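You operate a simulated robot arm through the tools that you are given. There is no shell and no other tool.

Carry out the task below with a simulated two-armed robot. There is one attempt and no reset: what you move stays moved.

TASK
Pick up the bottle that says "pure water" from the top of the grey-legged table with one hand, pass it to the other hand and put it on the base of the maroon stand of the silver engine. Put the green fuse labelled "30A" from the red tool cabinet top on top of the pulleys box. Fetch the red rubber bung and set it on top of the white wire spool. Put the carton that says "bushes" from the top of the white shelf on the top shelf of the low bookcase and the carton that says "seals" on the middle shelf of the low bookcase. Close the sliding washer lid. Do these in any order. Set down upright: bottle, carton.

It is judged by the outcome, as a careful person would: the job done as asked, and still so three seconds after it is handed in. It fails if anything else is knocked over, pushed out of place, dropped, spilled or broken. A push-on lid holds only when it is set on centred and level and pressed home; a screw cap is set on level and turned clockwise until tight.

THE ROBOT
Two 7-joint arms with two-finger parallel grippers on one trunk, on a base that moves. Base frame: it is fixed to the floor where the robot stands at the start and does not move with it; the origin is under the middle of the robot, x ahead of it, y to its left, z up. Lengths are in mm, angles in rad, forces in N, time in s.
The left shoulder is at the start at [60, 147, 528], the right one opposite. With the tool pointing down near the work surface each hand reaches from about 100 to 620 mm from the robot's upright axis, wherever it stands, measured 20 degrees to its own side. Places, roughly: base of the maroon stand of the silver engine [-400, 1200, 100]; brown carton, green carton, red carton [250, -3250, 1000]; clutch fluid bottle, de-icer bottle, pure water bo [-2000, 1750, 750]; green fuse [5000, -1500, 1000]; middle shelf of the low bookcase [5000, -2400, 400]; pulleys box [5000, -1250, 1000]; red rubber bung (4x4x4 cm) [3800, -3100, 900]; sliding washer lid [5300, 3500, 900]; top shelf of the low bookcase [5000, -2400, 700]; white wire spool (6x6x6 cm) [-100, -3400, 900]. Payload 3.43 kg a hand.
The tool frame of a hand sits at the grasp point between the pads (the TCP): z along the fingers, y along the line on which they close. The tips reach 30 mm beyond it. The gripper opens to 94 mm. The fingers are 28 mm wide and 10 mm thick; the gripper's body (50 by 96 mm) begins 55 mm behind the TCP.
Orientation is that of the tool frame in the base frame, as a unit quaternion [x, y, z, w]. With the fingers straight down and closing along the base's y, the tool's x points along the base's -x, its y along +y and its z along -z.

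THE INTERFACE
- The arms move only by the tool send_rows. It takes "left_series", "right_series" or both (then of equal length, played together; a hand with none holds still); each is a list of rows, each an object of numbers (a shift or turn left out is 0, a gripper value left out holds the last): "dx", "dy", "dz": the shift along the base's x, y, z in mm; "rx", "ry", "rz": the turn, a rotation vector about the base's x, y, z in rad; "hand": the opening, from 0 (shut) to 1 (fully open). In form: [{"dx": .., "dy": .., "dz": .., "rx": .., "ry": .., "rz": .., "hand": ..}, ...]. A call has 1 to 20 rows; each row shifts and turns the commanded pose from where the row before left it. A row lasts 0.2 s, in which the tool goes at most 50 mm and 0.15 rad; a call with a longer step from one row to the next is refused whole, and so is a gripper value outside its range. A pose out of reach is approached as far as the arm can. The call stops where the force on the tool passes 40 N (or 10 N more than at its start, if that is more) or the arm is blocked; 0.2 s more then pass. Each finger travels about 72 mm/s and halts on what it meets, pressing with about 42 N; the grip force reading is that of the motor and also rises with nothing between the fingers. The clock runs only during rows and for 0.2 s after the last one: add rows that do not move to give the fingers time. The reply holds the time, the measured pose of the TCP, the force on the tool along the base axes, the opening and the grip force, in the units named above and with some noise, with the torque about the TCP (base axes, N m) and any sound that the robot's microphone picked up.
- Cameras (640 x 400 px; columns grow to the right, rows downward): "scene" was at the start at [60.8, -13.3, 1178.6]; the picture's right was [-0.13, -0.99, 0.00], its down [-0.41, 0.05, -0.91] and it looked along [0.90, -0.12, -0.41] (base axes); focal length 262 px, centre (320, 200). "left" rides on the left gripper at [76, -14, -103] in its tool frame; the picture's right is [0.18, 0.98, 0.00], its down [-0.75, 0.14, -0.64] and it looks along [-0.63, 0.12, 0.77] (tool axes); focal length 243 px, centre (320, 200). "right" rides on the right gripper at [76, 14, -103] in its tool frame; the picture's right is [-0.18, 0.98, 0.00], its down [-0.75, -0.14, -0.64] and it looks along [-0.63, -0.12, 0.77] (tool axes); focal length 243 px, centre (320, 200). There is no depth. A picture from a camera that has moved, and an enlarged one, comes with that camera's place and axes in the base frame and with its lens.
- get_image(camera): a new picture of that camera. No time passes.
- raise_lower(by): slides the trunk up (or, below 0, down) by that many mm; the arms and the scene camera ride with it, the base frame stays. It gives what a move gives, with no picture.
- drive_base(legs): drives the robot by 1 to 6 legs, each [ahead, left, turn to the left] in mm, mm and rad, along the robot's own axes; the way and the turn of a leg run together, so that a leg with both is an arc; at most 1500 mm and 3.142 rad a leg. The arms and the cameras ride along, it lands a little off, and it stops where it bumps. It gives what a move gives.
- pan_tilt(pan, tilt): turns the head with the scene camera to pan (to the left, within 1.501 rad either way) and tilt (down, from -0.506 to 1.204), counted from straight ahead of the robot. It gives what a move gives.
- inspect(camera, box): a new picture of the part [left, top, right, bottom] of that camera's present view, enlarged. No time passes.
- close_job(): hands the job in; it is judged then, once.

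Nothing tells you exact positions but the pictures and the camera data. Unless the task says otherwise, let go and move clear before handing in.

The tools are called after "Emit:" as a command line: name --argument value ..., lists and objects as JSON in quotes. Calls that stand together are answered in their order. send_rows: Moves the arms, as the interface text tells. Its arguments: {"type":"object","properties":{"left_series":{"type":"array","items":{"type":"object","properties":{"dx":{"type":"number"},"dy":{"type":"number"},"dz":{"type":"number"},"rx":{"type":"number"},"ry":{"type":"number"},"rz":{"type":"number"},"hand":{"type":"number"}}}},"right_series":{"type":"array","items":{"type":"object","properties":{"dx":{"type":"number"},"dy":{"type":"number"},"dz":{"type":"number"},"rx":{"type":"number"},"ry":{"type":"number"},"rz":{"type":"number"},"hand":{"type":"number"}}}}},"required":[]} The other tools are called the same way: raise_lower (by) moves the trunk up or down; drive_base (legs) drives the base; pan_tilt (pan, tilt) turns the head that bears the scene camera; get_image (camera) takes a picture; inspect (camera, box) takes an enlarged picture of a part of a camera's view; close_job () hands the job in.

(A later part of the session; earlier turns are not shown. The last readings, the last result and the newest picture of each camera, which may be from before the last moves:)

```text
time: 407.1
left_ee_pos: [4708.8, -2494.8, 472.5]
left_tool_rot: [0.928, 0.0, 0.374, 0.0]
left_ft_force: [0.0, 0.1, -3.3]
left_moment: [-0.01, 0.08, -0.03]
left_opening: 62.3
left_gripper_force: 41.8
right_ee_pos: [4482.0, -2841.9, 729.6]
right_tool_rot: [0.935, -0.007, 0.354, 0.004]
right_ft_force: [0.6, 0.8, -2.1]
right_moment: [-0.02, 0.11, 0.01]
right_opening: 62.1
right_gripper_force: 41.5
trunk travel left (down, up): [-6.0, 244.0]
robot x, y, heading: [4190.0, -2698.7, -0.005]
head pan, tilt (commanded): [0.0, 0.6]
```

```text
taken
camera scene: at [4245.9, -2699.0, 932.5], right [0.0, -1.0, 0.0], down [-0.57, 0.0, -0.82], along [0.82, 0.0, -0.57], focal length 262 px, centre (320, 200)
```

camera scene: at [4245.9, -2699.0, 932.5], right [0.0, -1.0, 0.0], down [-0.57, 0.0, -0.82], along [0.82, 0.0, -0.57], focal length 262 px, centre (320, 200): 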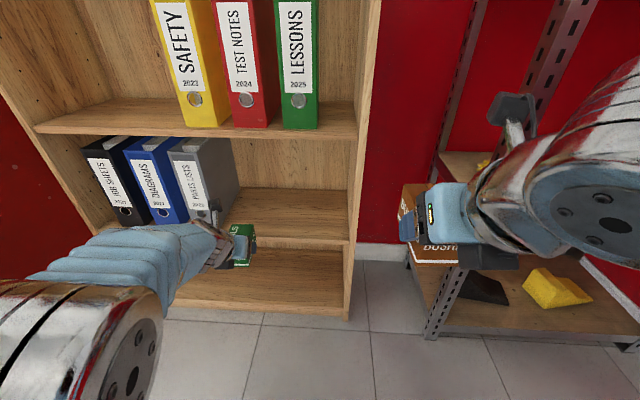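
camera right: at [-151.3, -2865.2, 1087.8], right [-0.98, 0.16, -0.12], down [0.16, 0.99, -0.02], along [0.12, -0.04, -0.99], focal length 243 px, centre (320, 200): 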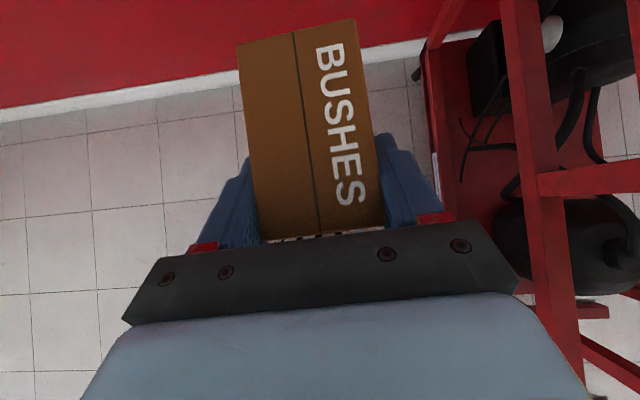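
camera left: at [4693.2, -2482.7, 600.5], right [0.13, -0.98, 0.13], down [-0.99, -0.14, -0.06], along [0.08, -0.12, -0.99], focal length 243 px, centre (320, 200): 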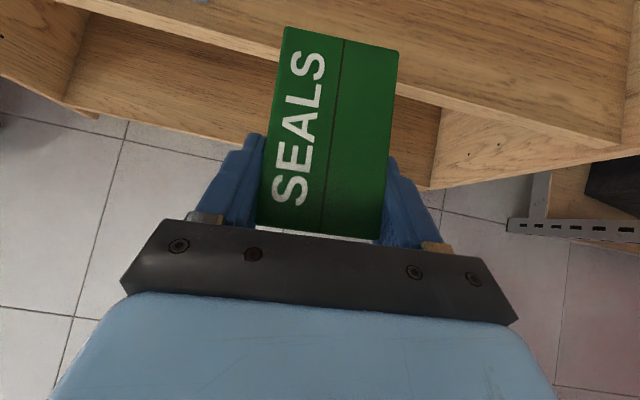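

Emit:
drive_base --legs '[[153, 0, 0]]'

Emit:
get_image --camera "left"

Emit:
get_image --camera "scene"

```text
time: 408.5
left_ee_pos: [4864.1, -2495.3, 472.3]
left_tool_rot: [0.927, 0.0, 0.374, -0.001]
left_ft_force: [-0.5, 0.0, -4.0]
left_moment: [-0.03, 0.08, -0.05]
left_opening: 62.1
left_gripper_force: 41.7
right_ee_pos: [4635.8, -2842.9, 731.0]
right_tool_rot: [0.935, -0.006, 0.354, 0.003]
right_ft_force: [0.2, 0.1, -2.4]
right_moment: [-0.02, 0.09, 0.01]
right_opening: 62.1
right_gripper_force: 41.9
trunk travel left (down, up): [-6.0, 244.0]
robot x, y, heading: [4344.1, -2695.9, 0.002]
head pan, tilt (commanded): [0.0, 0.6]
```

```text
taken
camera left: at [4847.0, -2483.4, 600.4], right [0.13, -0.98, 0.13], down [-0.99, -0.14, -0.06], along [0.08, -0.12, -0.99], focal length 243 px, centre (320, 200)
```

left: 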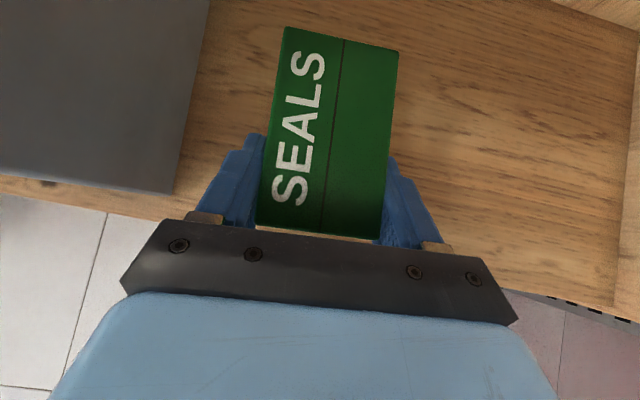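

```text
taken
camera scene: at [4399.7, -2699.7, 932.6], right [0.0, -1.0, 0.0], down [-0.57, 0.0, -0.82], along [0.82, 0.0, -0.57], focal length 262 px, centre (320, 200)
```

scene: 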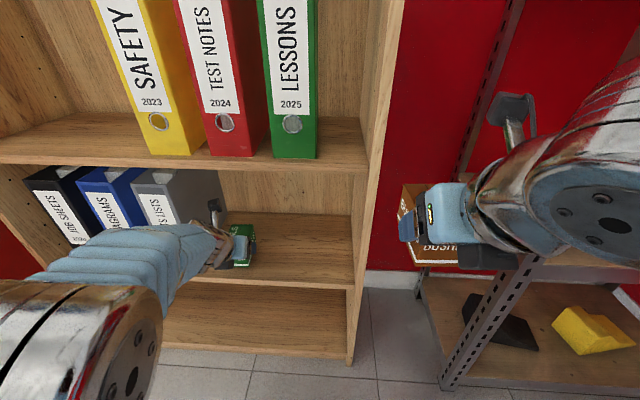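

Emit:
send_rows --left_series '[{"dz": -8}, {"dz": -4}, {"dz": -2}, {"dz": -2}, {"dz": -2}, {"dz": -2}, {"dz": -2}, {"dz": -2}, {"dz": -2}, {"dz": -2}]'

```text
time: 410.4
left_ee_pos: [4865.1, -2496.1, 450.1]
left_tool_rot: [0.925, 0.001, 0.379, -0.002]
left_ft_force: [-3.2, 0.9, 24.9]
left_moment: [-0.11, 0.86, -0.11]
left_opening: 62.2
left_gripper_force: 41.6
right_ee_pos: [4635.2, -2843.0, 730.5]
right_tool_rot: [0.935, -0.007, 0.354, 0.004]
right_ft_force: [-0.9, -0.5, -2.1]
right_moment: [-0.01, 0.06, -0.01]
right_opening: 62.2
right_gripper_force: 42.0
trunk travel left (down, up): [-6.0, 244.0]
robot x, y, heading: [4340.5, -2703.3, 0.0]
head pan, tilt (commanded): [0.0, 0.6]
stopped in row 9 (left hand): the force on the tool passed its limit at 43 N (the readings are from after the stop); the commanded pose is now the measured one
```

Emit:
send_rows --left_series '[{"dz": 1.5}, {}]'

Emit:
get_image --camera "left"

```text
time: 411.1
left_ee_pos: [4863.8, -2495.5, 452.7]
left_tool_rot: [0.926, 0.001, 0.377, -0.002]
left_ft_force: [6.0, -2.3, 12.2]
left_moment: [-0.09, -1.21, -0.1]
left_opening: 62.1
left_gripper_force: 41.9
right_ee_pos: [4635.6, -2842.1, 732.0]
right_tool_rot: [0.935, -0.007, 0.355, 0.004]
right_ft_force: [0.1, -0.3, -2.7]
right_moment: [0.0, 0.08, -0.04]
right_opening: 62.1
right_gripper_force: 41.9
trunk travel left (down, up): [-6.0, 244.0]
robot x, y, heading: [4340.7, -2700.4, -0.001]
head pan, tilt (commanded): [0.0, 0.6]
```

```text
taken
camera left: at [4847.7, -2483.4, 579.3], right [0.13, -0.98, 0.13], down [-0.99, -0.14, -0.07], along [0.08, -0.12, -0.99], focal length 243 px, centre (320, 200)
```

left: 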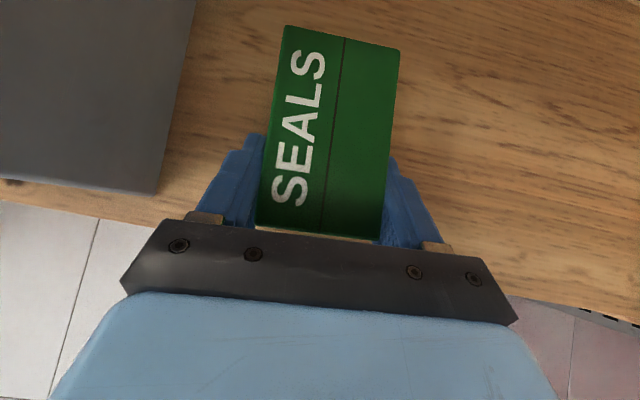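

Emit:
send_rows --left_series '[{"hand": 0.75}, {"hand": 0.82}, {}, {"dx": -6, "dz": 6}, {"dx": -10, "dz": 10}, {"dx": -12, "dz": 12}, {"dx": -15, "dz": 15}, {"dx": -15, "dz": 15}, {}]'

Emit:
get_image --camera "left"

Emit:
get_image --camera "scene"

```text
time: 413.1
left_ee_pos: [4805.6, -2494.4, 508.9]
left_tool_rot: [0.927, 0.0, 0.376, -0.001]
left_ft_force: [-0.3, -0.4, -0.2]
left_moment: [0.02, -0.01, 0.0]
left_opening: 77.3
left_gripper_force: 0.0
right_ee_pos: [4635.0, -2842.8, 730.7]
right_tool_rot: [0.935, -0.007, 0.354, 0.004]
right_ft_force: [-0.1, -0.4, -2.6]
right_moment: [0.0, 0.1, 0.03]
right_opening: 62.5
right_gripper_force: 41.8
trunk travel left (down, up): [-6.0, 244.0]
robot x, y, heading: [4342.7, -2700.7, 0.001]
head pan, tilt (commanded): [0.0, 0.6]
```

```text
taken
camera left: at [4788.9, -2483.7, 636.5], right [0.13, -0.98, 0.13], down [-0.99, -0.14, -0.06], along [0.08, -0.12, -0.99], focal length 243 px, centre (320, 200)
```

left: 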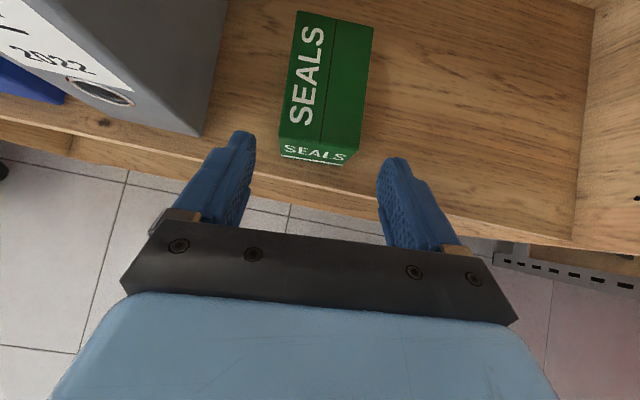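

```text
taken
camera scene: at [4399.4, -2699.7, 932.6], right [0.0, -1.0, 0.0], down [-0.57, 0.0, -0.82], along [0.82, 0.0, -0.57], focal length 262 px, centre (320, 200)
```

scene: 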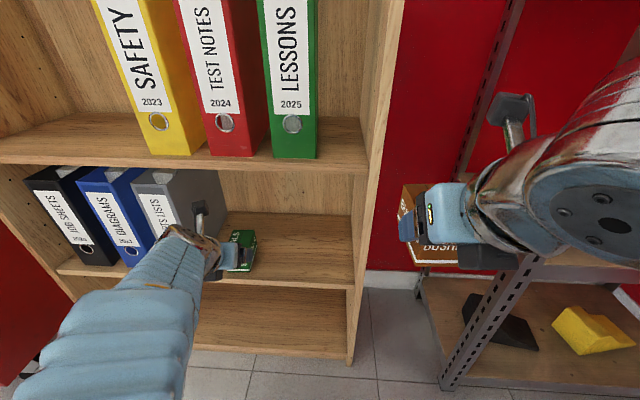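

Emit:
drive_base --legs '[[-250, 0, 0]]'

Emit:
raise_lower --by 130

Emit:
send_rows --left_series '[{"dz": 25}, {"dz": 25}, {"dz": 25}, {"dz": 25}, {"dz": 25, "dx": -10}, {"dz": 25, "dx": -15}, {"dz": 25, "dx": -15}, {"dz": 25, "dx": -15}, {"dx": -15}, {"dx": -15}, {"dx": -15}, {}]'

Emit:
get_image --camera "scene"

```text
time: 414.9
left_ee_pos: [4556.6, -2495.2, 508.7]
left_tool_rot: [0.926, 0.0, 0.377, -0.002]
left_ft_force: [0.5, 1.1, 0.4]
left_moment: [0.0, 0.01, 0.01]
left_opening: 77.0
left_gripper_force: 0.0
right_ee_pos: [4383.6, -2842.4, 732.0]
right_tool_rot: [0.935, -0.008, 0.354, 0.005]
right_ft_force: [-1.2, -0.7, -3.6]
right_moment: [0.01, 0.04, 0.0]
right_opening: 61.9
right_gripper_force: 42.1
trunk travel left (down, up): [-6.0, 244.0]
robot x, y, heading: [4089.8, -2693.4, -0.005]
head pan, tilt (commanded): [0.0, 0.6]
```

```text
time: 416.6
left_ee_pos: [4557.2, -2495.1, 517.2]
left_tool_rot: [0.927, 0.0, 0.374, -0.002]
left_ft_force: [-0.2, -0.1, 0.6]
left_moment: [-0.01, -0.02, -0.01]
left_opening: 77.2
left_gripper_force: 0.0
right_ee_pos: [4386.8, -2843.7, 737.5]
right_tool_rot: [0.936, -0.007, 0.352, 0.003]
right_ft_force: [0.5, -0.4, -2.7]
right_moment: [-0.01, 0.07, 0.0]
right_opening: 62.2
right_gripper_force: 42.0
trunk travel left (down, up): [-15.0, 235.0]
robot x, y, heading: [4089.8, -2693.8, -0.006]
head pan, tilt (commanded): [0.0, 0.6]
stopped: the arm was blocked; the commanded pose is now the measured one
```

```text
time: 418.9
left_ee_pos: [4486.7, -2436.2, 695.4]
left_tool_rot: [0.937, 0.074, 0.341, -0.007]
left_ft_force: [-0.2, 0.2, 0.0]
left_moment: [0.0, 0.01, 0.01]
left_opening: 77.1
left_gripper_force: 0.0
right_ee_pos: [4386.9, -2843.0, 737.7]
right_tool_rot: [0.936, -0.006, 0.352, 0.003]
right_ft_force: [0.3, 0.0, -2.4]
right_moment: [-0.01, 0.03, 0.02]
right_opening: 62.0
right_gripper_force: 42.6
trunk travel left (down, up): [-15.0, 235.0]
robot x, y, heading: [4090.2, -2697.3, -0.007]
head pan, tilt (commanded): [0.0, 0.6]
stopped in row 11 (left hand): the arm was blocked; the commanded pose is now the measured one
```

```text
taken
camera scene: at [4152.5, -2700.4, 941.7], right [0.0, -1.0, 0.0], down [-0.57, 0.01, -0.82], along [0.82, 0.0, -0.57], focal length 262 px, centre (320, 200)
```

scene: 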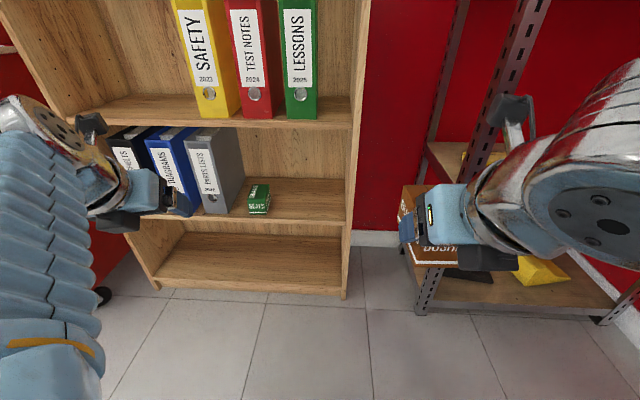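

The right elbow has probably gone under the workbench's end while the trunk was low, so raising was blocked. I'll lower slightly and move away from the bench before raising.

Emit:
raise_lower --by -9

Emit:
pan_tilt --pan -1.3 --tilt 0.6

Emit:
get_image --camera "scene"

```text
time: 419.5
left_ee_pos: [4484.6, -2435.7, 688.2]
left_tool_rot: [0.937, 0.074, 0.342, -0.004]
left_ft_force: [0.4, 0.8, -0.9]
left_moment: [-0.01, 0.01, -0.01]
left_opening: 77.3
left_gripper_force: 0.0
right_ee_pos: [4382.9, -2841.5, 731.7]
right_tool_rot: [0.935, -0.007, 0.354, 0.004]
right_ft_force: [-0.2, 0.2, -3.1]
right_moment: [-0.05, 0.06, -0.03]
right_opening: 62.2
right_gripper_force: 42.2
trunk travel left (down, up): [-6.0, 244.0]
robot x, y, heading: [4092.3, -2692.1, -0.01]
head pan, tilt (commanded): [0.0, 0.6]
```

```text
time: 421.0
left_ee_pos: [4483.9, -2434.4, 686.4]
left_tool_rot: [0.937, 0.074, 0.342, -0.004]
left_ft_force: [0.5, 0.3, -0.9]
left_moment: [0.0, 0.0, -0.01]
left_opening: 77.2
left_gripper_force: 0.1
right_ee_pos: [4384.8, -2842.7, 731.1]
right_tool_rot: [0.935, -0.007, 0.354, 0.005]
right_ft_force: [-0.1, -0.2, -3.4]
right_moment: [-0.02, 0.1, -0.01]
right_opening: 62.1
right_gripper_force: 41.3
trunk travel left (down, up): [-6.0, 244.0]
robot x, y, heading: [4091.9, -2699.3, -0.005]
head pan, tilt (commanded): [-1.3, 0.6]
```

```text
taken
camera scene: at [4083.6, -2783.1, 933.0], right [-0.96, -0.26, 0.0], down [-0.15, 0.55, -0.82], along [0.22, -0.8, -0.57], focal length 262 px, centre (320, 200)
```

scene: 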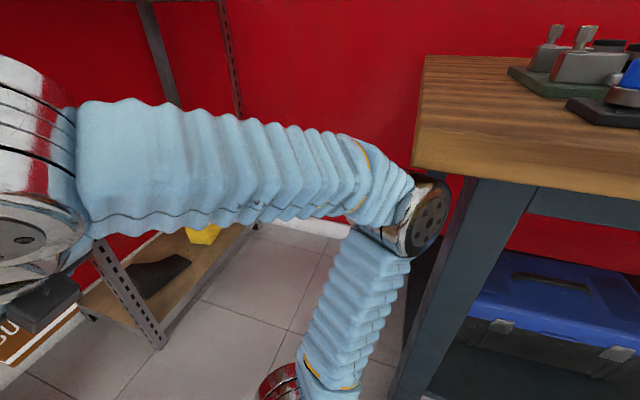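

Emit:
drive_base --legs '[[130, 0, 0]]'

Emit:
get_image --camera "scene"

```text
time: 422.3
left_ee_pos: [4616.6, -2436.5, 685.5]
left_tool_rot: [0.937, 0.074, 0.342, -0.004]
left_ft_force: [0.0, 0.5, 0.2]
left_moment: [0.01, -0.03, 0.03]
left_opening: 77.1
left_gripper_force: 0.1
right_ee_pos: [4516.0, -2841.6, 730.6]
right_tool_rot: [0.935, -0.007, 0.355, 0.004]
right_ft_force: [-0.6, 0.7, -3.5]
right_moment: [0.01, 0.06, -0.01]
right_opening: 62.1
right_gripper_force: 42.1
trunk travel left (down, up): [-6.0, 244.0]
robot x, y, heading: [4226.2, -2694.2, -0.003]
head pan, tilt (commanded): [-1.3, 0.6]
```

```text
taken
camera scene: at [4215.4, -2783.8, 933.0], right [-0.97, -0.26, 0.0], down [-0.15, 0.55, -0.82], along [0.22, -0.8, -0.57], focal length 262 px, centre (320, 200)
```

scene: 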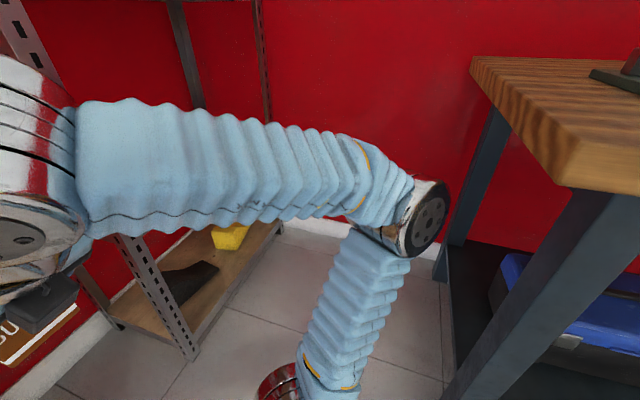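

Emit:
drive_base --legs '[[-100, 560, 0]]'

Emit:
raise_lower --by 130

Emit:
pan_tilt --pan 0.0 --tilt 0.6

Emit:
get_image --camera "scene"

```text
time: 425.5
left_ee_pos: [4520.1, -1878.0, 686.9]
left_tool_rot: [0.937, 0.075, 0.342, -0.005]
left_ft_force: [0.4, -0.4, -0.5]
left_moment: [-0.02, 0.01, 0.01]
left_opening: 77.2
left_gripper_force: 0.1
right_ee_pos: [4420.4, -2284.6, 730.9]
right_tool_rot: [0.935, -0.007, 0.354, 0.005]
right_ft_force: [0.6, 1.1, -3.5]
right_moment: [0.0, 0.09, 0.01]
right_opening: 61.9
right_gripper_force: 42.0
trunk travel left (down, up): [-6.0, 244.0]
robot x, y, heading: [4124.8, -2141.2, -0.004]
head pan, tilt (commanded): [-1.3, 0.6]
```

```text
time: 427.1
left_ee_pos: [4519.2, -1877.3, 815.7]
left_tool_rot: [0.937, 0.075, 0.342, -0.004]
left_ft_force: [0.4, -0.2, 0.0]
left_moment: [0.0, 0.0, -0.01]
left_opening: 77.3
left_gripper_force: 0.0
right_ee_pos: [4418.6, -2285.5, 861.0]
right_tool_rot: [0.935, -0.007, 0.354, 0.004]
right_ft_force: [-0.4, 0.0, -3.9]
right_moment: [-0.03, 0.09, 0.0]
right_opening: 62.3
right_gripper_force: 42.2
trunk travel left (down, up): [-136.0, 114.0]
robot x, y, heading: [4125.5, -2139.8, -0.004]
head pan, tilt (commanded): [-1.3, 0.6]
```

```text
time: 428.6
left_ee_pos: [4519.5, -1877.7, 815.4]
left_tool_rot: [0.937, 0.075, 0.342, -0.004]
left_ft_force: [0.7, 0.1, 0.6]
left_moment: [0.02, 0.01, -0.01]
left_opening: 77.0
left_gripper_force: 0.0
right_ee_pos: [4421.2, -2284.7, 860.8]
right_tool_rot: [0.935, -0.007, 0.354, 0.005]
right_ft_force: [1.2, 0.6, -4.4]
right_moment: [-0.01, 0.06, -0.02]
right_opening: 62.1
right_gripper_force: 41.9
trunk travel left (down, up): [-136.0, 114.0]
robot x, y, heading: [4124.3, -2142.2, -0.007]
head pan, tilt (commanded): [0.0, 0.6]
```

```text
taken
camera scene: at [4183.9, -2141.7, 1063.0], right [-0.01, -1.0, 0.0], down [-0.57, 0.0, -0.82], along [0.82, 0.0, -0.57], focal length 262 px, centre (320, 200)
```

scene: 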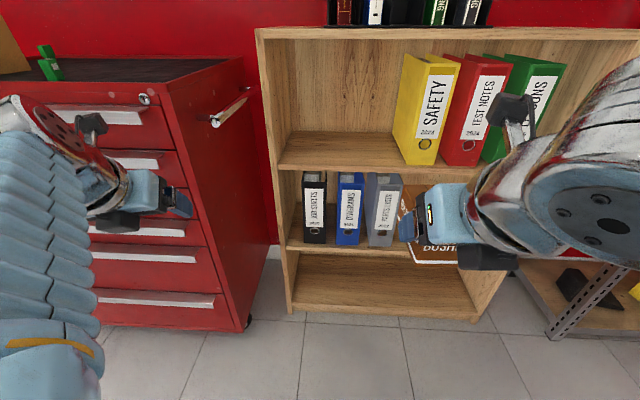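

Emit:
send_rows --left_series '[{"ry": 0.14, "dz": 10, "dx": -10}, {"ry": 0.14, "dz": 10, "dx": -10}, {"ry": 0.14, "dz": 10, "dx": -10}, {"ry": 0.14, "dz": 10, "dx": -10}, {"ry": 0.14, "dz": 10, "dx": -10}, {"rz": -0.15}, {"rz": -0.15}, {"rz": -0.15}, {"rz": -0.15}, {"rz": -0.15}, {"rz": -0.15}, {"rz": -0.15}, {"rz": -0.15}, {"rz": -0.15}, {"rz": -0.15}, {"rz": -0.15}, {"rz": -0.15}, {"rz": -0.15}, {}]'

Emit:
get_image --camera "scene"

```text
time: 432.6
left_ee_pos: [4469.6, -1878.7, 867.5]
left_tool_rot: [-0.616, 0.787, -0.024, 0.016]
left_ft_force: [0.8, 0.1, 0.2]
left_moment: [0.0, 0.0, 0.0]
left_opening: 77.1
left_gripper_force: 0.0
right_ee_pos: [4420.6, -2285.1, 860.4]
right_tool_rot: [0.935, -0.007, 0.354, 0.005]
right_ft_force: [0.1, -0.1, -2.6]
right_moment: [-0.02, 0.11, -0.03]
right_opening: 62.1
right_gripper_force: 41.7
trunk travel left (down, up): [-136.0, 114.0]
robot x, y, heading: [4125.1, -2140.7, -0.002]
head pan, tilt (commanded): [0.0, 0.6]
```

```text
taken
camera scene: at [4183.9, -2141.6, 1063.0], right [0.0, -1.0, 0.0], down [-0.57, 0.0, -0.82], along [0.82, 0.0, -0.57], focal length 262 px, centre (320, 200)
```

scene: 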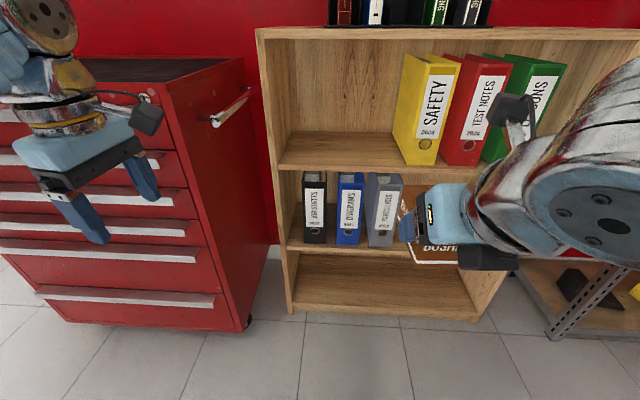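

Emit:
send_rows --left_series '[{"rz": -0.148, "dx": -5, "dz": 5}, {"rz": -0.148, "dx": -5, "dz": 5}, {"rz": -0.148, "dx": -5, "dz": 5}, {"rz": -0.148, "dx": -5, "dz": 5}, {"rz": -0.148, "dx": -5, "dz": 5}, {"rz": -0.148, "dx": -5, "dz": 5}, {"rz": -0.148, "dx": -5}, {"rz": -0.148, "dx": -5}, {"rz": -0.148, "dx": -5}, {}]' --right_series '[{"dx": 20, "dy": -3}, {"dx": 20, "dy": -3}, {"dx": 20, "dy": -3}, {"dx": 20, "dy": -3}, {"dx": 20, "dy": -3}, {"dx": 20, "dy": -3}, {"dx": 20, "dy": -3}, {"dx": 20, "dy": -3}, {"dx": 20, "dy": -3}, {}]'

Emit:
get_image --camera "scene"

```text
time: 434.8
left_ee_pos: [4444.3, -1886.3, 885.0]
left_tool_rot: [0.002, 1.0, -0.03, -0.002]
left_ft_force: [-0.1, 0.7, 0.8]
left_moment: [0.0, 0.0, 0.01]
left_opening: 77.3
left_gripper_force: 0.0
left hand out of reach, approached as far as the arm can: row 6, 7, 8, 9
right_ee_pos: [4599.9, -2313.3, 860.5]
right_tool_rot: [0.935, -0.007, 0.354, 0.005]
right_ft_force: [0.0, 0.6, -2.8]
right_moment: [-0.03, 0.08, 0.02]
right_opening: 61.9
right_gripper_force: 42.0
trunk travel left (down, up): [-136.0, 114.0]
robot x, y, heading: [4127.6, -2138.8, -0.01]
head pan, tilt (commanded): [0.0, 0.6]
```

```text
taken
camera scene: at [4184.1, -2141.6, 1063.0], right [0.0, -1.0, 0.0], down [-0.57, 0.0, -0.82], along [0.82, 0.0, -0.57], focal length 262 px, centre (320, 200)
```

scene: 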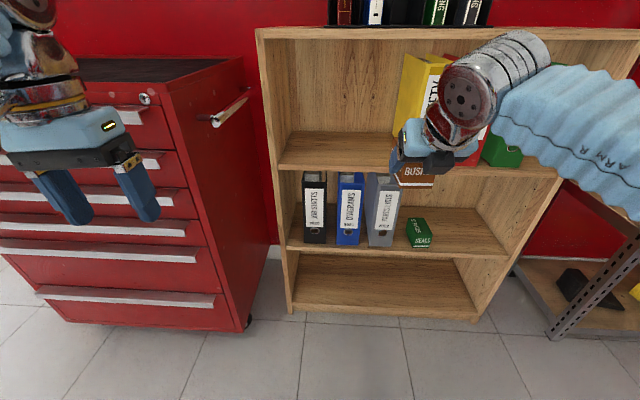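

Emit:
send_rows --right_series '[{"dx": 10, "dz": -14}, {"dx": 10, "dz": -14}, {"dx": 10, "dz": -14}, {"dx": 10, "dz": -14}, {"dx": 10, "dz": -14}, {"dx": 10, "dz": -12}, {}]'

Emit:
drive_base --legs '[[0, 85, 0.005]]'

Emit:
get_image --camera "right"

Emit:
get_image --camera "scene"

```text
time: 436.4
left_ee_pos: [4444.5, -1886.7, 884.7]
left_tool_rot: [0.0, 1.0, -0.03, -0.003]
left_ft_force: [0.1, -0.2, 0.4]
left_moment: [-0.02, 0.02, 0.0]
left_opening: 77.4
left_gripper_force: 0.0
right_ee_pos: [4659.6, -2311.5, 779.3]
right_tool_rot: [0.935, -0.006, 0.354, 0.004]
right_ft_force: [0.4, -0.2, -3.8]
right_moment: [0.0, 0.07, -0.02]
right_opening: 62.4
right_gripper_force: 41.7
trunk travel left (down, up): [-136.0, 114.0]
robot x, y, heading: [4123.9, -2139.2, -0.001]
head pan, tilt (commanded): [0.0, 0.6]
```

```text
time: 437.4
left_ee_pos: [4443.3, -1798.7, 884.7]
left_tool_rot: [-0.002, 1.0, -0.029, -0.002]
left_ft_force: [-1.3, 0.1, 0.4]
left_moment: [0.0, -0.01, -0.02]
left_opening: 77.3
left_gripper_force: 0.0
right_ee_pos: [4660.4, -2224.0, 778.7]
right_tool_rot: [0.935, -0.003, 0.354, 0.003]
right_ft_force: [-0.6, 1.2, -4.0]
right_moment: [0.02, 0.12, -0.01]
right_opening: 62.3
right_gripper_force: 41.9
trunk travel left (down, up): [-136.0, 114.0]
robot x, y, heading: [4125.5, -2054.6, 0.0]
head pan, tilt (commanded): [0.0, 0.6]
```

```text
taken
camera right: at [4649.1, -2238.9, 904.9], right [-0.15, -0.98, -0.12], down [-0.99, 0.15, -0.02], along [0.04, 0.11, -0.99], focal length 243 px, centre (320, 200)
```

right: 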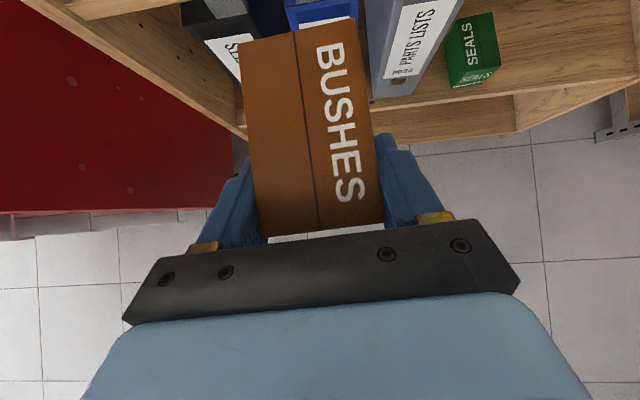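

```text
taken
camera scene: at [4184.2, -2055.5, 1063.0], right [0.0, -1.0, 0.0], down [-0.57, 0.0, -0.82], along [0.82, 0.0, -0.57], focal length 262 px, centre (320, 200)
```

scene: 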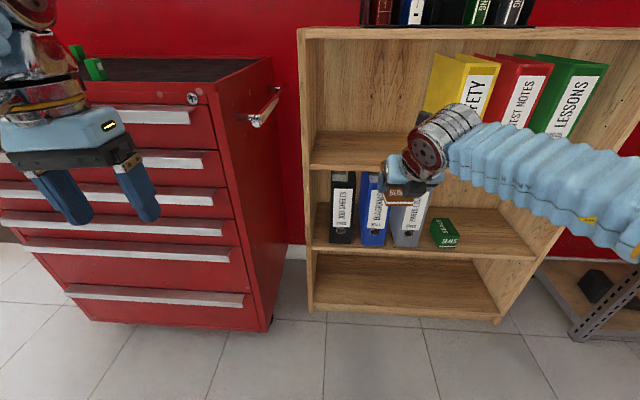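

Emit:
drive_base --legs '[[160, 0, 0]]'

Emit:
get_image --camera "right"

Emit:
get_image --camera "scene"

```text
time: 438.8
left_ee_pos: [4603.1, -1798.5, 884.0]
left_tool_rot: [-0.002, 1.0, -0.03, -0.002]
left_ft_force: [0.9, -0.3, 0.7]
left_moment: [0.0, 0.02, 0.0]
left_opening: 76.8
left_gripper_force: 0.1
right_ee_pos: [4819.2, -2223.4, 779.2]
right_tool_rot: [0.935, -0.004, 0.355, 0.004]
right_ft_force: [0.6, -0.7, -2.0]
right_moment: [-0.03, 0.04, 0.0]
right_opening: 62.2
right_gripper_force: 41.9
trunk travel left (down, up): [-136.0, 114.0]
robot x, y, heading: [4284.7, -2053.7, 0.003]
head pan, tilt (commanded): [0.0, 0.6]
```

```text
taken
camera right: at [4807.9, -2238.6, 905.0], right [-0.15, -0.98, -0.12], down [-0.99, 0.15, -0.02], along [0.04, 0.11, -0.99], focal length 243 px, centre (320, 200)
```

right: 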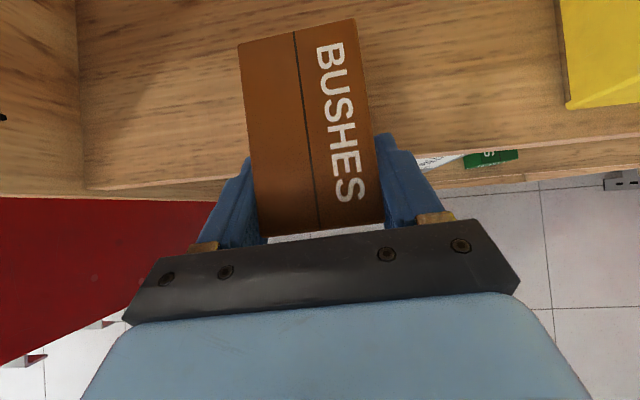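

```text
taken
camera scene: at [4343.0, -2055.2, 1063.0], right [0.0, -1.0, 0.0], down [-0.57, 0.0, -0.82], along [0.82, 0.0, -0.57], focal length 262 px, centre (320, 200)
```

scene: 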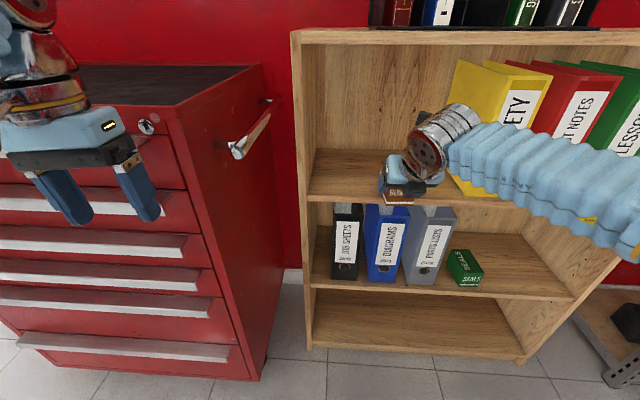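

Emit:
drive_base --legs '[[74, 0, 0]]'

Emit:
get_image --camera "right"

```text
time: 439.9
left_ee_pos: [4652.7, -1798.8, 885.4]
left_tool_rot: [-0.001, 1.0, -0.029, -0.013]
left_ft_force: [-12.7, 1.0, 1.6]
left_moment: [-0.14, -1.13, -0.06]
left_opening: 77.1
left_gripper_force: 0.1
right_ee_pos: [4875.1, -2223.0, 776.5]
right_tool_rot: [0.936, -0.004, 0.353, 0.005]
right_ft_force: [0.3, 0.2, -4.0]
right_moment: [0.01, 0.09, 0.0]
right_opening: 62.2
right_gripper_force: 42.2
trunk travel left (down, up): [-136.0, 114.0]
robot x, y, heading: [4340.9, -2054.1, 0.003]
head pan, tilt (commanded): [0.0, 0.6]
stopped in leg 1: the force on the tool passed its limit at 114 N (the readings are from after the stop); the commanded pose is now the measured one
```

```text
taken
camera right: at [4864.3, -2238.3, 903.9], right [-0.15, -0.98, -0.12], down [-0.99, 0.15, -0.02], along [0.03, 0.11, -0.99], focal length 243 px, centre (320, 200)
```

right: 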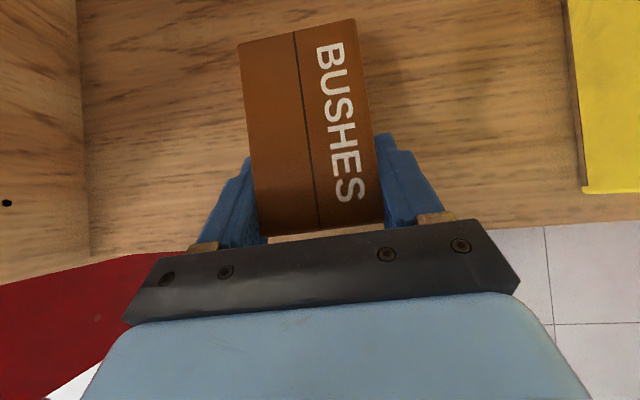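

The left hand bumped the cabinet front. Backing off a little now and finishing the insertion with the right arm instead.

Emit:
drive_base --legs '[[-25, 0, 0]]'

Emit:
get_image --camera "scene"

Emit:
get_image --camera "left"

```text
time: 440.7
left_ee_pos: [4628.8, -1799.6, 885.3]
left_tool_rot: [-0.001, 1.0, -0.029, -0.012]
left_ft_force: [0.7, -0.1, -0.2]
left_moment: [0.0, 0.0, 0.02]
left_opening: 77.3
left_gripper_force: 0.0
right_ee_pos: [4850.9, -2222.9, 776.8]
right_tool_rot: [0.936, -0.004, 0.353, 0.004]
right_ft_force: [0.8, -0.4, -3.7]
right_moment: [-0.02, 0.09, -0.02]
right_opening: 62.2
right_gripper_force: 42.3
trunk travel left (down, up): [-136.0, 114.0]
robot x, y, heading: [4316.4, -2053.5, -0.002]
head pan, tilt (commanded): [0.0, 0.6]
```

```text
taken
camera scene: at [4374.6, -2055.1, 1063.0], right [0.0, -1.0, 0.0], down [-0.57, 0.0, -0.82], along [0.82, 0.0, -0.57], focal length 262 px, centre (320, 200)
```

scene: 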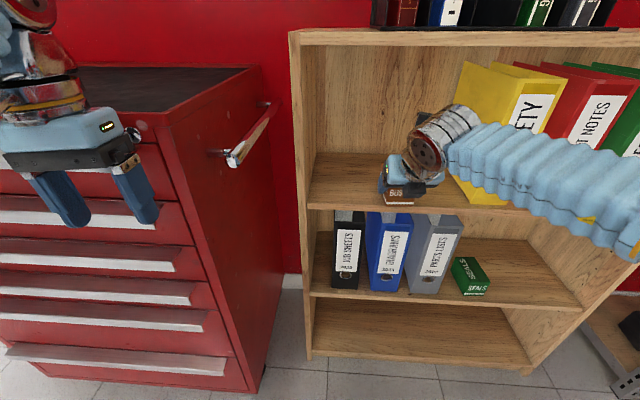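

```text
taken
camera left: at [4555.5, -1808.7, 990.5], right [-0.19, 0.98, -0.05], down [0.77, 0.18, 0.61], along [0.61, 0.07, -0.79], focal length 243 px, centre (320, 200)
```

left: 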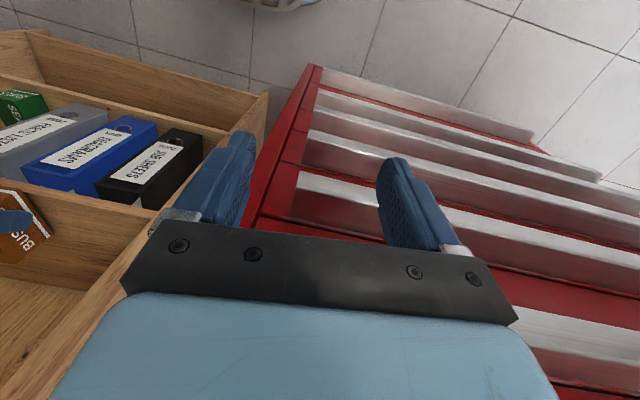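

Emit:
send_rows --right_series '[{"dx": 10}, {"dx": 10}, {"dx": 10}, {"dx": 10}, {"dz": -6}, {}]'

Emit:
get_image --camera "right"

```text
time: 442.1
left_ee_pos: [4628.6, -1797.5, 886.5]
left_tool_rot: [-0.002, 1.0, -0.029, -0.011]
left_ft_force: [0.5, -0.5, -1.2]
left_moment: [0.01, 0.01, 0.0]
left_opening: 77.0
left_gripper_force: 0.1
right_ee_pos: [4892.9, -2223.2, 773.3]
right_tool_rot: [0.935, -0.004, 0.355, 0.004]
right_ft_force: [3.3, -1.3, 11.4]
right_moment: [0.39, -1.11, -0.13]
right_opening: 62.2
right_gripper_force: 41.8
trunk travel left (down, up): [-136.0, 114.0]
robot x, y, heading: [4314.5, -2055.6, 0.001]
head pan, tilt (commanded): [0.0, 0.6]
```

```text
taken
camera right: at [4879.5, -2238.7, 900.0], right [-0.15, -0.98, -0.12], down [-0.99, 0.15, -0.02], along [0.04, 0.11, -0.99], focal length 243 px, centre (320, 200)
```

right: 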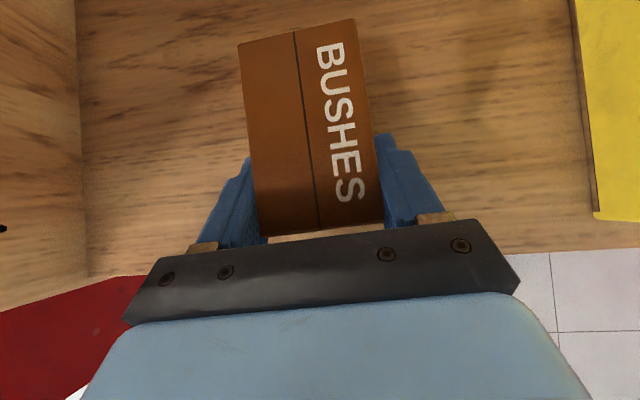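

Emit:
send_rows --right_series '[{"dz": -1.5}, {"dz": -1.5}, {"dz": -1.5}, {"dz": -1.5}]'

```text
time: 443.0
left_ee_pos: [4629.0, -1797.4, 884.8]
left_tool_rot: [-0.001, 1.0, -0.029, -0.011]
left_ft_force: [0.4, 0.2, -0.4]
left_moment: [-0.02, -0.02, -0.03]
left_opening: 77.0
left_gripper_force: 0.0
right_ee_pos: [4891.5, -2222.3, 770.6]
right_tool_rot: [0.933, -0.004, 0.359, 0.003]
right_ft_force: [-1.2, 0.0, 14.0]
right_moment: [-0.2, 0.44, -0.02]
right_opening: 61.9
right_gripper_force: 42.3
trunk travel left (down, up): [-136.0, 114.0]
robot x, y, heading: [4313.0, -2053.8, -0.001]
head pan, tilt (commanded): [0.0, 0.6]
stopped in row 4 (right hand): the force on the tool passed its limit at 41 N (the readings are from after the stop); the commanded pose is now the measured one
```

Emit:
send_rows --right_series '[{"dz": 1}, {"hand": 0.75}, {"hand": 0.82}, {}, {"dx": -6, "dz": 7}, {"dx": -10, "dz": 11}, {"dx": -12, "dz": 13}, {"dx": -15, "dz": 15}, {"dx": -15, "dz": 15}, {"dx": -20}, {"dx": -20}, {}]'

Emit:
get_image --camera "right"

Emit:
get_image --camera "scene"

```text
time: 445.6
left_ee_pos: [4628.3, -1799.5, 885.1]
left_tool_rot: [-0.001, 1.0, -0.029, -0.012]
left_ft_force: [0.2, -0.1, -0.5]
left_moment: [-0.02, 0.0, -0.01]
left_opening: 77.3
left_gripper_force: 0.0
right_ee_pos: [4793.4, -2224.0, 830.8]
right_tool_rot: [0.935, -0.005, 0.355, 0.004]
right_ft_force: [-0.5, -0.6, 0.1]
right_moment: [-0.03, 0.03, 0.01]
right_opening: 77.2
right_gripper_force: 0.0
trunk travel left (down, up): [-136.0, 114.0]
robot x, y, heading: [4317.7, -2052.6, -0.003]
head pan, tilt (commanded): [0.0, 0.6]
```

```text
taken
camera right: at [4781.5, -2238.8, 958.6], right [-0.15, -0.98, -0.12], down [-0.99, 0.15, -0.02], along [0.04, 0.12, -0.99], focal length 243 px, centre (320, 200)
```

right: 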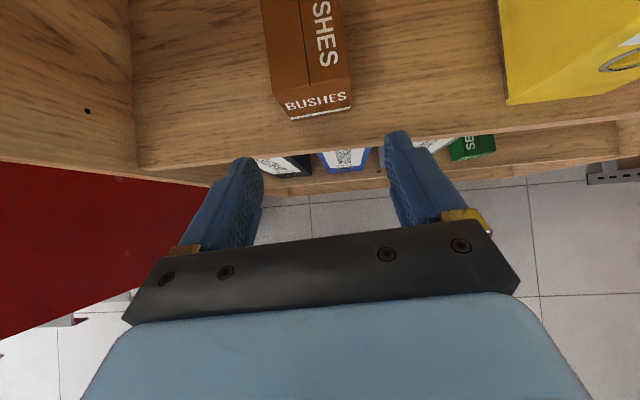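

```text
taken
camera scene: at [4374.3, -2055.1, 1063.0], right [0.0, -1.0, 0.0], down [-0.56, 0.0, -0.83], along [0.83, 0.0, -0.56], focal length 262 px, centre (320, 200)
```

scene: 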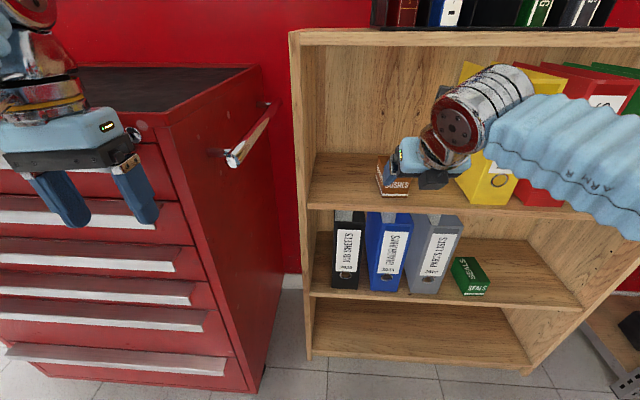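

Emit:
drive_base --legs '[[-320, 0, 0]]'

Emit:
raise_lower --by 110

Emit:
pan_tilt --pan 0.65 --tilt 0.4

Emit:
get_image --camera "scene"

```text
time: 447.7
left_ee_pos: [4307.7, -1798.5, 884.9]
left_tool_rot: [-0.002, 1.0, -0.029, -0.012]
left_ft_force: [0.4, 0.0, 1.1]
left_moment: [-0.01, 0.0, 0.0]
left_opening: 77.1
left_gripper_force: 0.2
right_ee_pos: [4470.7, -2223.3, 831.0]
right_tool_rot: [0.935, -0.005, 0.356, 0.003]
right_ft_force: [0.1, -0.2, -0.1]
right_moment: [-0.01, 0.03, -0.01]
right_opening: 77.1
right_gripper_force: 0.0
trunk travel left (down, up): [-136.0, 114.0]
robot x, y, heading: [3997.2, -2054.7, 0.003]
head pan, tilt (commanded): [0.0, 0.6]
```

```text
time: 449.2
left_ee_pos: [4307.1, -1797.9, 994.4]
left_tool_rot: [-0.001, 0.999, -0.029, -0.013]
left_ft_force: [0.2, -0.5, 0.8]
left_moment: [0.02, -0.01, -0.03]
left_opening: 77.2
left_gripper_force: 0.1
right_ee_pos: [4471.2, -2224.5, 940.9]
right_tool_rot: [0.934, -0.005, 0.356, 0.003]
right_ft_force: [0.3, 0.7, -1.2]
right_moment: [0.02, 0.0, -0.01]
right_opening: 77.3
right_gripper_force: 0.1
trunk travel left (down, up): [-246.0, 4.0]
robot x, y, heading: [3992.1, -2053.8, 0.002]
head pan, tilt (commanded): [0.0, 0.6]
```

```text
time: 450.2
left_ee_pos: [4307.5, -1799.6, 994.3]
left_tool_rot: [-0.002, 0.999, -0.029, -0.013]
left_ft_force: [0.9, 0.7, -0.7]
left_moment: [-0.03, 0.01, -0.01]
left_opening: 77.1
left_gripper_force: 0.0
right_ee_pos: [4470.9, -2223.5, 941.9]
right_tool_rot: [0.934, -0.005, 0.356, 0.003]
right_ft_force: [-0.1, -0.4, 0.0]
right_moment: [-0.01, 0.0, 0.02]
right_opening: 77.0
right_gripper_force: 0.1
trunk travel left (down, up): [-246.0, 4.0]
robot x, y, heading: [3996.0, -2053.9, 0.003]
head pan, tilt (commanded): [0.649, 0.4]
```

```text
taken
camera scene: at [4037.0, -1999.7, 1191.2], right [0.6, -0.8, 0.0], down [-0.31, -0.24, -0.92], along [0.73, 0.56, -0.39], focal length 262 px, centre (320, 200)
```

scene: 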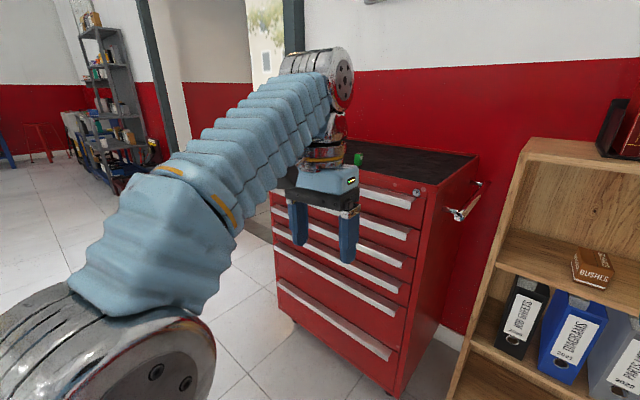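

Emit:
drive_base --legs '[[-50, 480, 0]]'

Emit:
pan_tilt --pan 0.0 --tilt 0.4

Emit:
get_image --camera "scene"

Emit:
inspect --camera "scene" --box '[200, 80, 440, 230]'

```text
time: 453.0
left_ee_pos: [4256.4, -1323.9, 994.7]
left_tool_rot: [-0.001, 1.0, -0.029, -0.012]
left_ft_force: [-0.1, -0.3, 0.4]
left_moment: [0.0, -0.04, -0.01]
left_opening: 77.1
left_gripper_force: 0.2
right_ee_pos: [4419.8, -1748.5, 941.7]
right_tool_rot: [0.934, -0.005, 0.357, 0.003]
right_ft_force: [-0.3, 0.6, -0.3]
right_moment: [-0.02, 0.02, 0.01]
right_opening: 76.9
right_gripper_force: 0.0
trunk travel left (down, up): [-246.0, 4.0]
robot x, y, heading: [3946.6, -1577.9, 0.0]
head pan, tilt (commanded): [0.649, 0.4]
```

```text
time: 454.1
left_ee_pos: [4255.5, -1324.7, 994.6]
left_tool_rot: [-0.001, 0.999, -0.029, -0.013]
left_ft_force: [-0.1, -0.2, -0.1]
left_moment: [0.0, 0.0, 0.02]
left_opening: 77.1
left_gripper_force: 0.1
right_ee_pos: [4420.5, -1748.7, 942.4]
right_tool_rot: [0.935, -0.005, 0.356, 0.004]
right_ft_force: [-0.4, 0.2, -0.9]
right_moment: [0.03, -0.02, -0.01]
right_opening: 76.9
right_gripper_force: 0.1
trunk travel left (down, up): [-246.0, 4.0]
robot x, y, heading: [3944.2, -1580.1, -0.0]
head pan, tilt (commanded): [0.0, 0.4]
```

```text
taken
camera scene: at [4005.6, -1579.7, 1191.3], right [0.0, -1.0, 0.0], down [-0.39, 0.0, -0.92], along [0.92, 0.0, -0.39], focal length 262 px, centre (320, 200)
```

scene: 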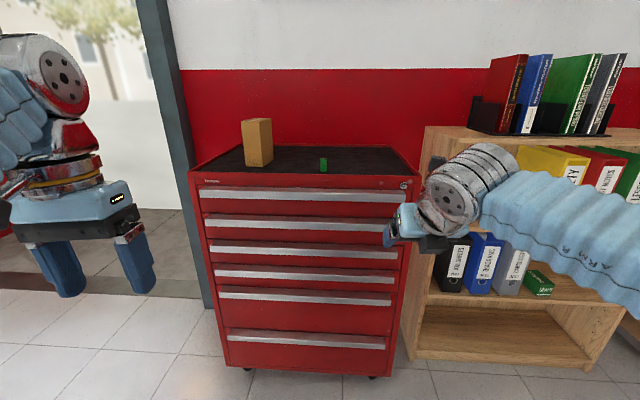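

```text
2.67 times, centred on (320, 155) of scene
camera zoom: at [4005.6, -1579.7, 1191.3], right [0.0, -1.0, 0.0], down [-0.39, 0.0, -0.92], along [0.92, 0.0, -0.39], focal length 697 px, centre (320, 320)
```

zoom: 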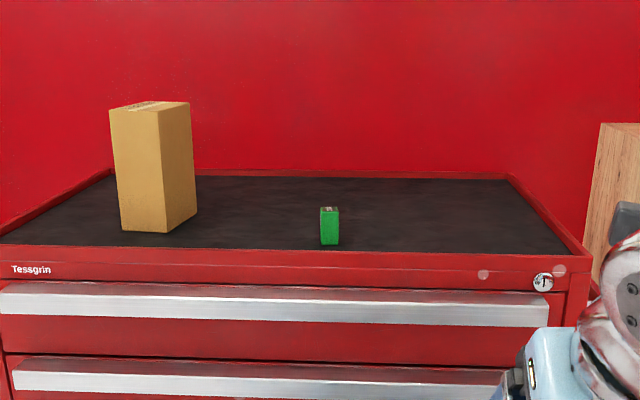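

Emit:
inspect --camera "scene" --box '[300, 145, 350, 180]'

Emit:
inspect --camera "scene" --box '[225, 105, 305, 175]'

```text
11.43 times, centred on (325, 162) of scene
camera zoom: at [4005.6, -1579.7, 1191.3], right [0.0, -1.0, 0.0], down [-0.39, 0.0, -0.92], along [0.92, 0.0, -0.39], focal length 2989 px, centre (263, 629)
```

zoom: 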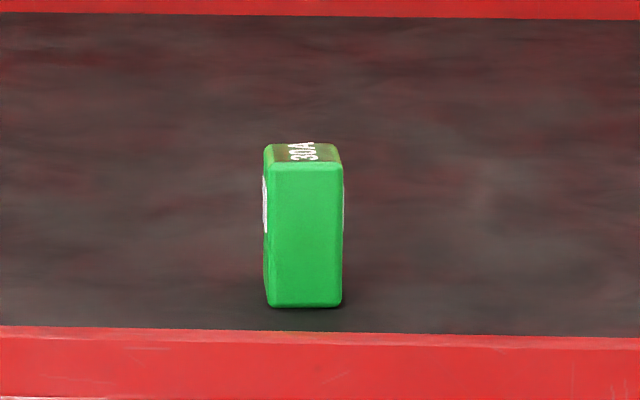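

```text
5.71 times, centred on (265, 140) of scene
camera zoom: at [4005.6, -1579.7, 1191.3], right [0.0, -1.0, 0.0], down [-0.39, 0.0, -0.92], along [0.92, 0.0, -0.39], focal length 1494 px, centre (634, 543)
```

zoom: 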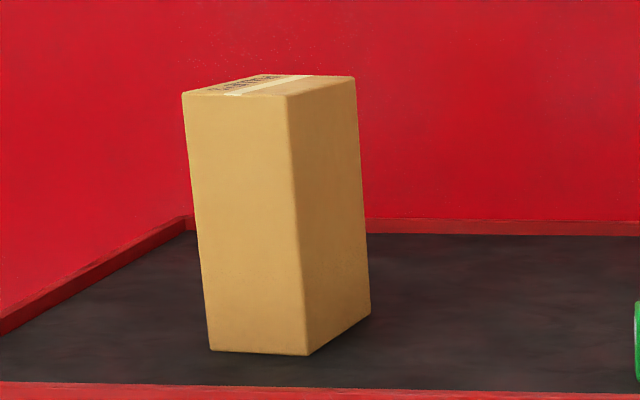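

Emit:
send_rows --left_series '[{"dy": 20, "dx": -5}, {"dy": 20, "dx": -5}, {"dy": 20, "dx": -5}, {"dy": 20, "dx": -5}, {}, {}, {}, {}]' --right_series '[{"ry": -0.148, "dz": 12}, {"ry": -0.148, "dz": 12}, {"ry": -0.147, "dz": 12}, {"dz": 15}, {"dz": 15}, {"dz": 15}, {"hand": 0.6}, {}]'

Emit:
drive_base --legs '[[200, 160, 0]]'

Emit:
get_image --camera "scene"

Emit:
get_image --camera "right"

```text
time: 455.9
left_ee_pos: [4249.2, -1247.0, 985.6]
left_tool_rot: [0.0, 0.999, -0.03, -0.013]
left_ft_force: [0.4, -1.0, 0.3]
left_moment: [0.02, -0.01, 0.0]
left_opening: 77.0
left_gripper_force: 0.0
left hand out of reach, approached as far as the arm can: row 1
right_ee_pos: [4421.3, -1749.2, 1023.9]
right_tool_rot: [0.833, -0.007, 0.553, 0.004]
right_ft_force: [0.2, 0.0, -0.2]
right_moment: [-0.02, 0.01, -0.01]
right_opening: 56.5
right_gripper_force: 0.1
trunk travel left (down, up): [-246.0, 4.0]
robot x, y, heading: [3940.4, -1578.0, 0.0]
head pan, tilt (commanded): [0.0, 0.4]
```

```text
time: 457.7
left_ee_pos: [4449.9, -1086.3, 985.8]
left_tool_rot: [-0.001, 1.0, -0.028, -0.012]
left_ft_force: [0.9, -0.5, -1.4]
left_moment: [-0.01, 0.0, 0.02]
left_opening: 77.1
left_gripper_force: 0.1
right_ee_pos: [4621.8, -1587.1, 1023.2]
right_tool_rot: [0.833, -0.006, 0.553, 0.002]
right_ft_force: [-0.6, 0.4, 0.6]
right_moment: [-0.03, 0.0, -0.04]
right_opening: 56.6
right_gripper_force: 0.0
trunk travel left (down, up): [-246.0, 4.0]
robot x, y, heading: [4145.6, -1415.7, -0.003]
head pan, tilt (commanded): [0.0, 0.4]
```

```text
taken
camera scene: at [4206.0, -1419.1, 1191.3], right [0.0, -1.0, 0.0], down [-0.39, 0.0, -0.92], along [0.92, 0.0, -0.39], focal length 262 px, centre (320, 200)
```

scene: 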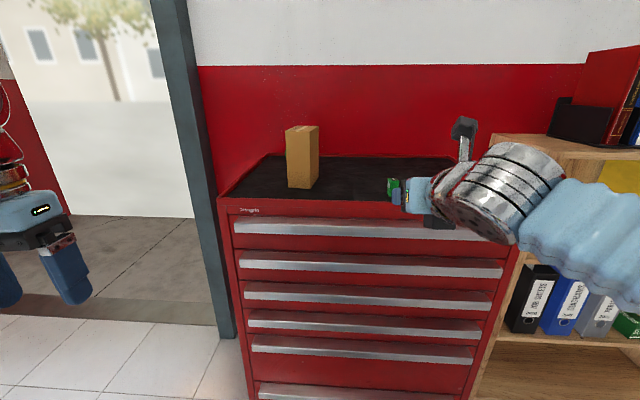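

```text
taken
camera right: at [4555.6, -1602.6, 1132.3], right [-0.08, -0.98, -0.17], down [-0.88, 0.15, -0.44], along [0.46, 0.12, -0.88], focal length 243 px, centre (320, 200)
```

right: 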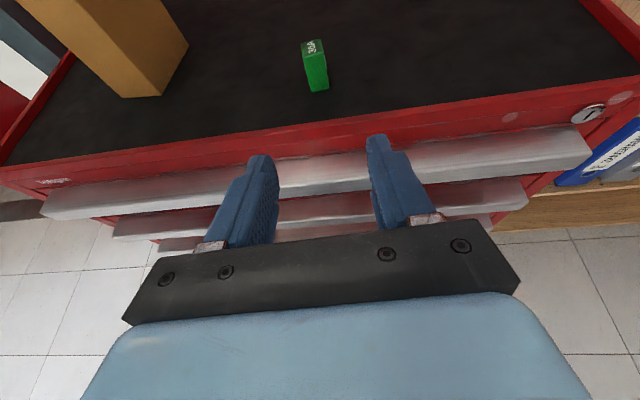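

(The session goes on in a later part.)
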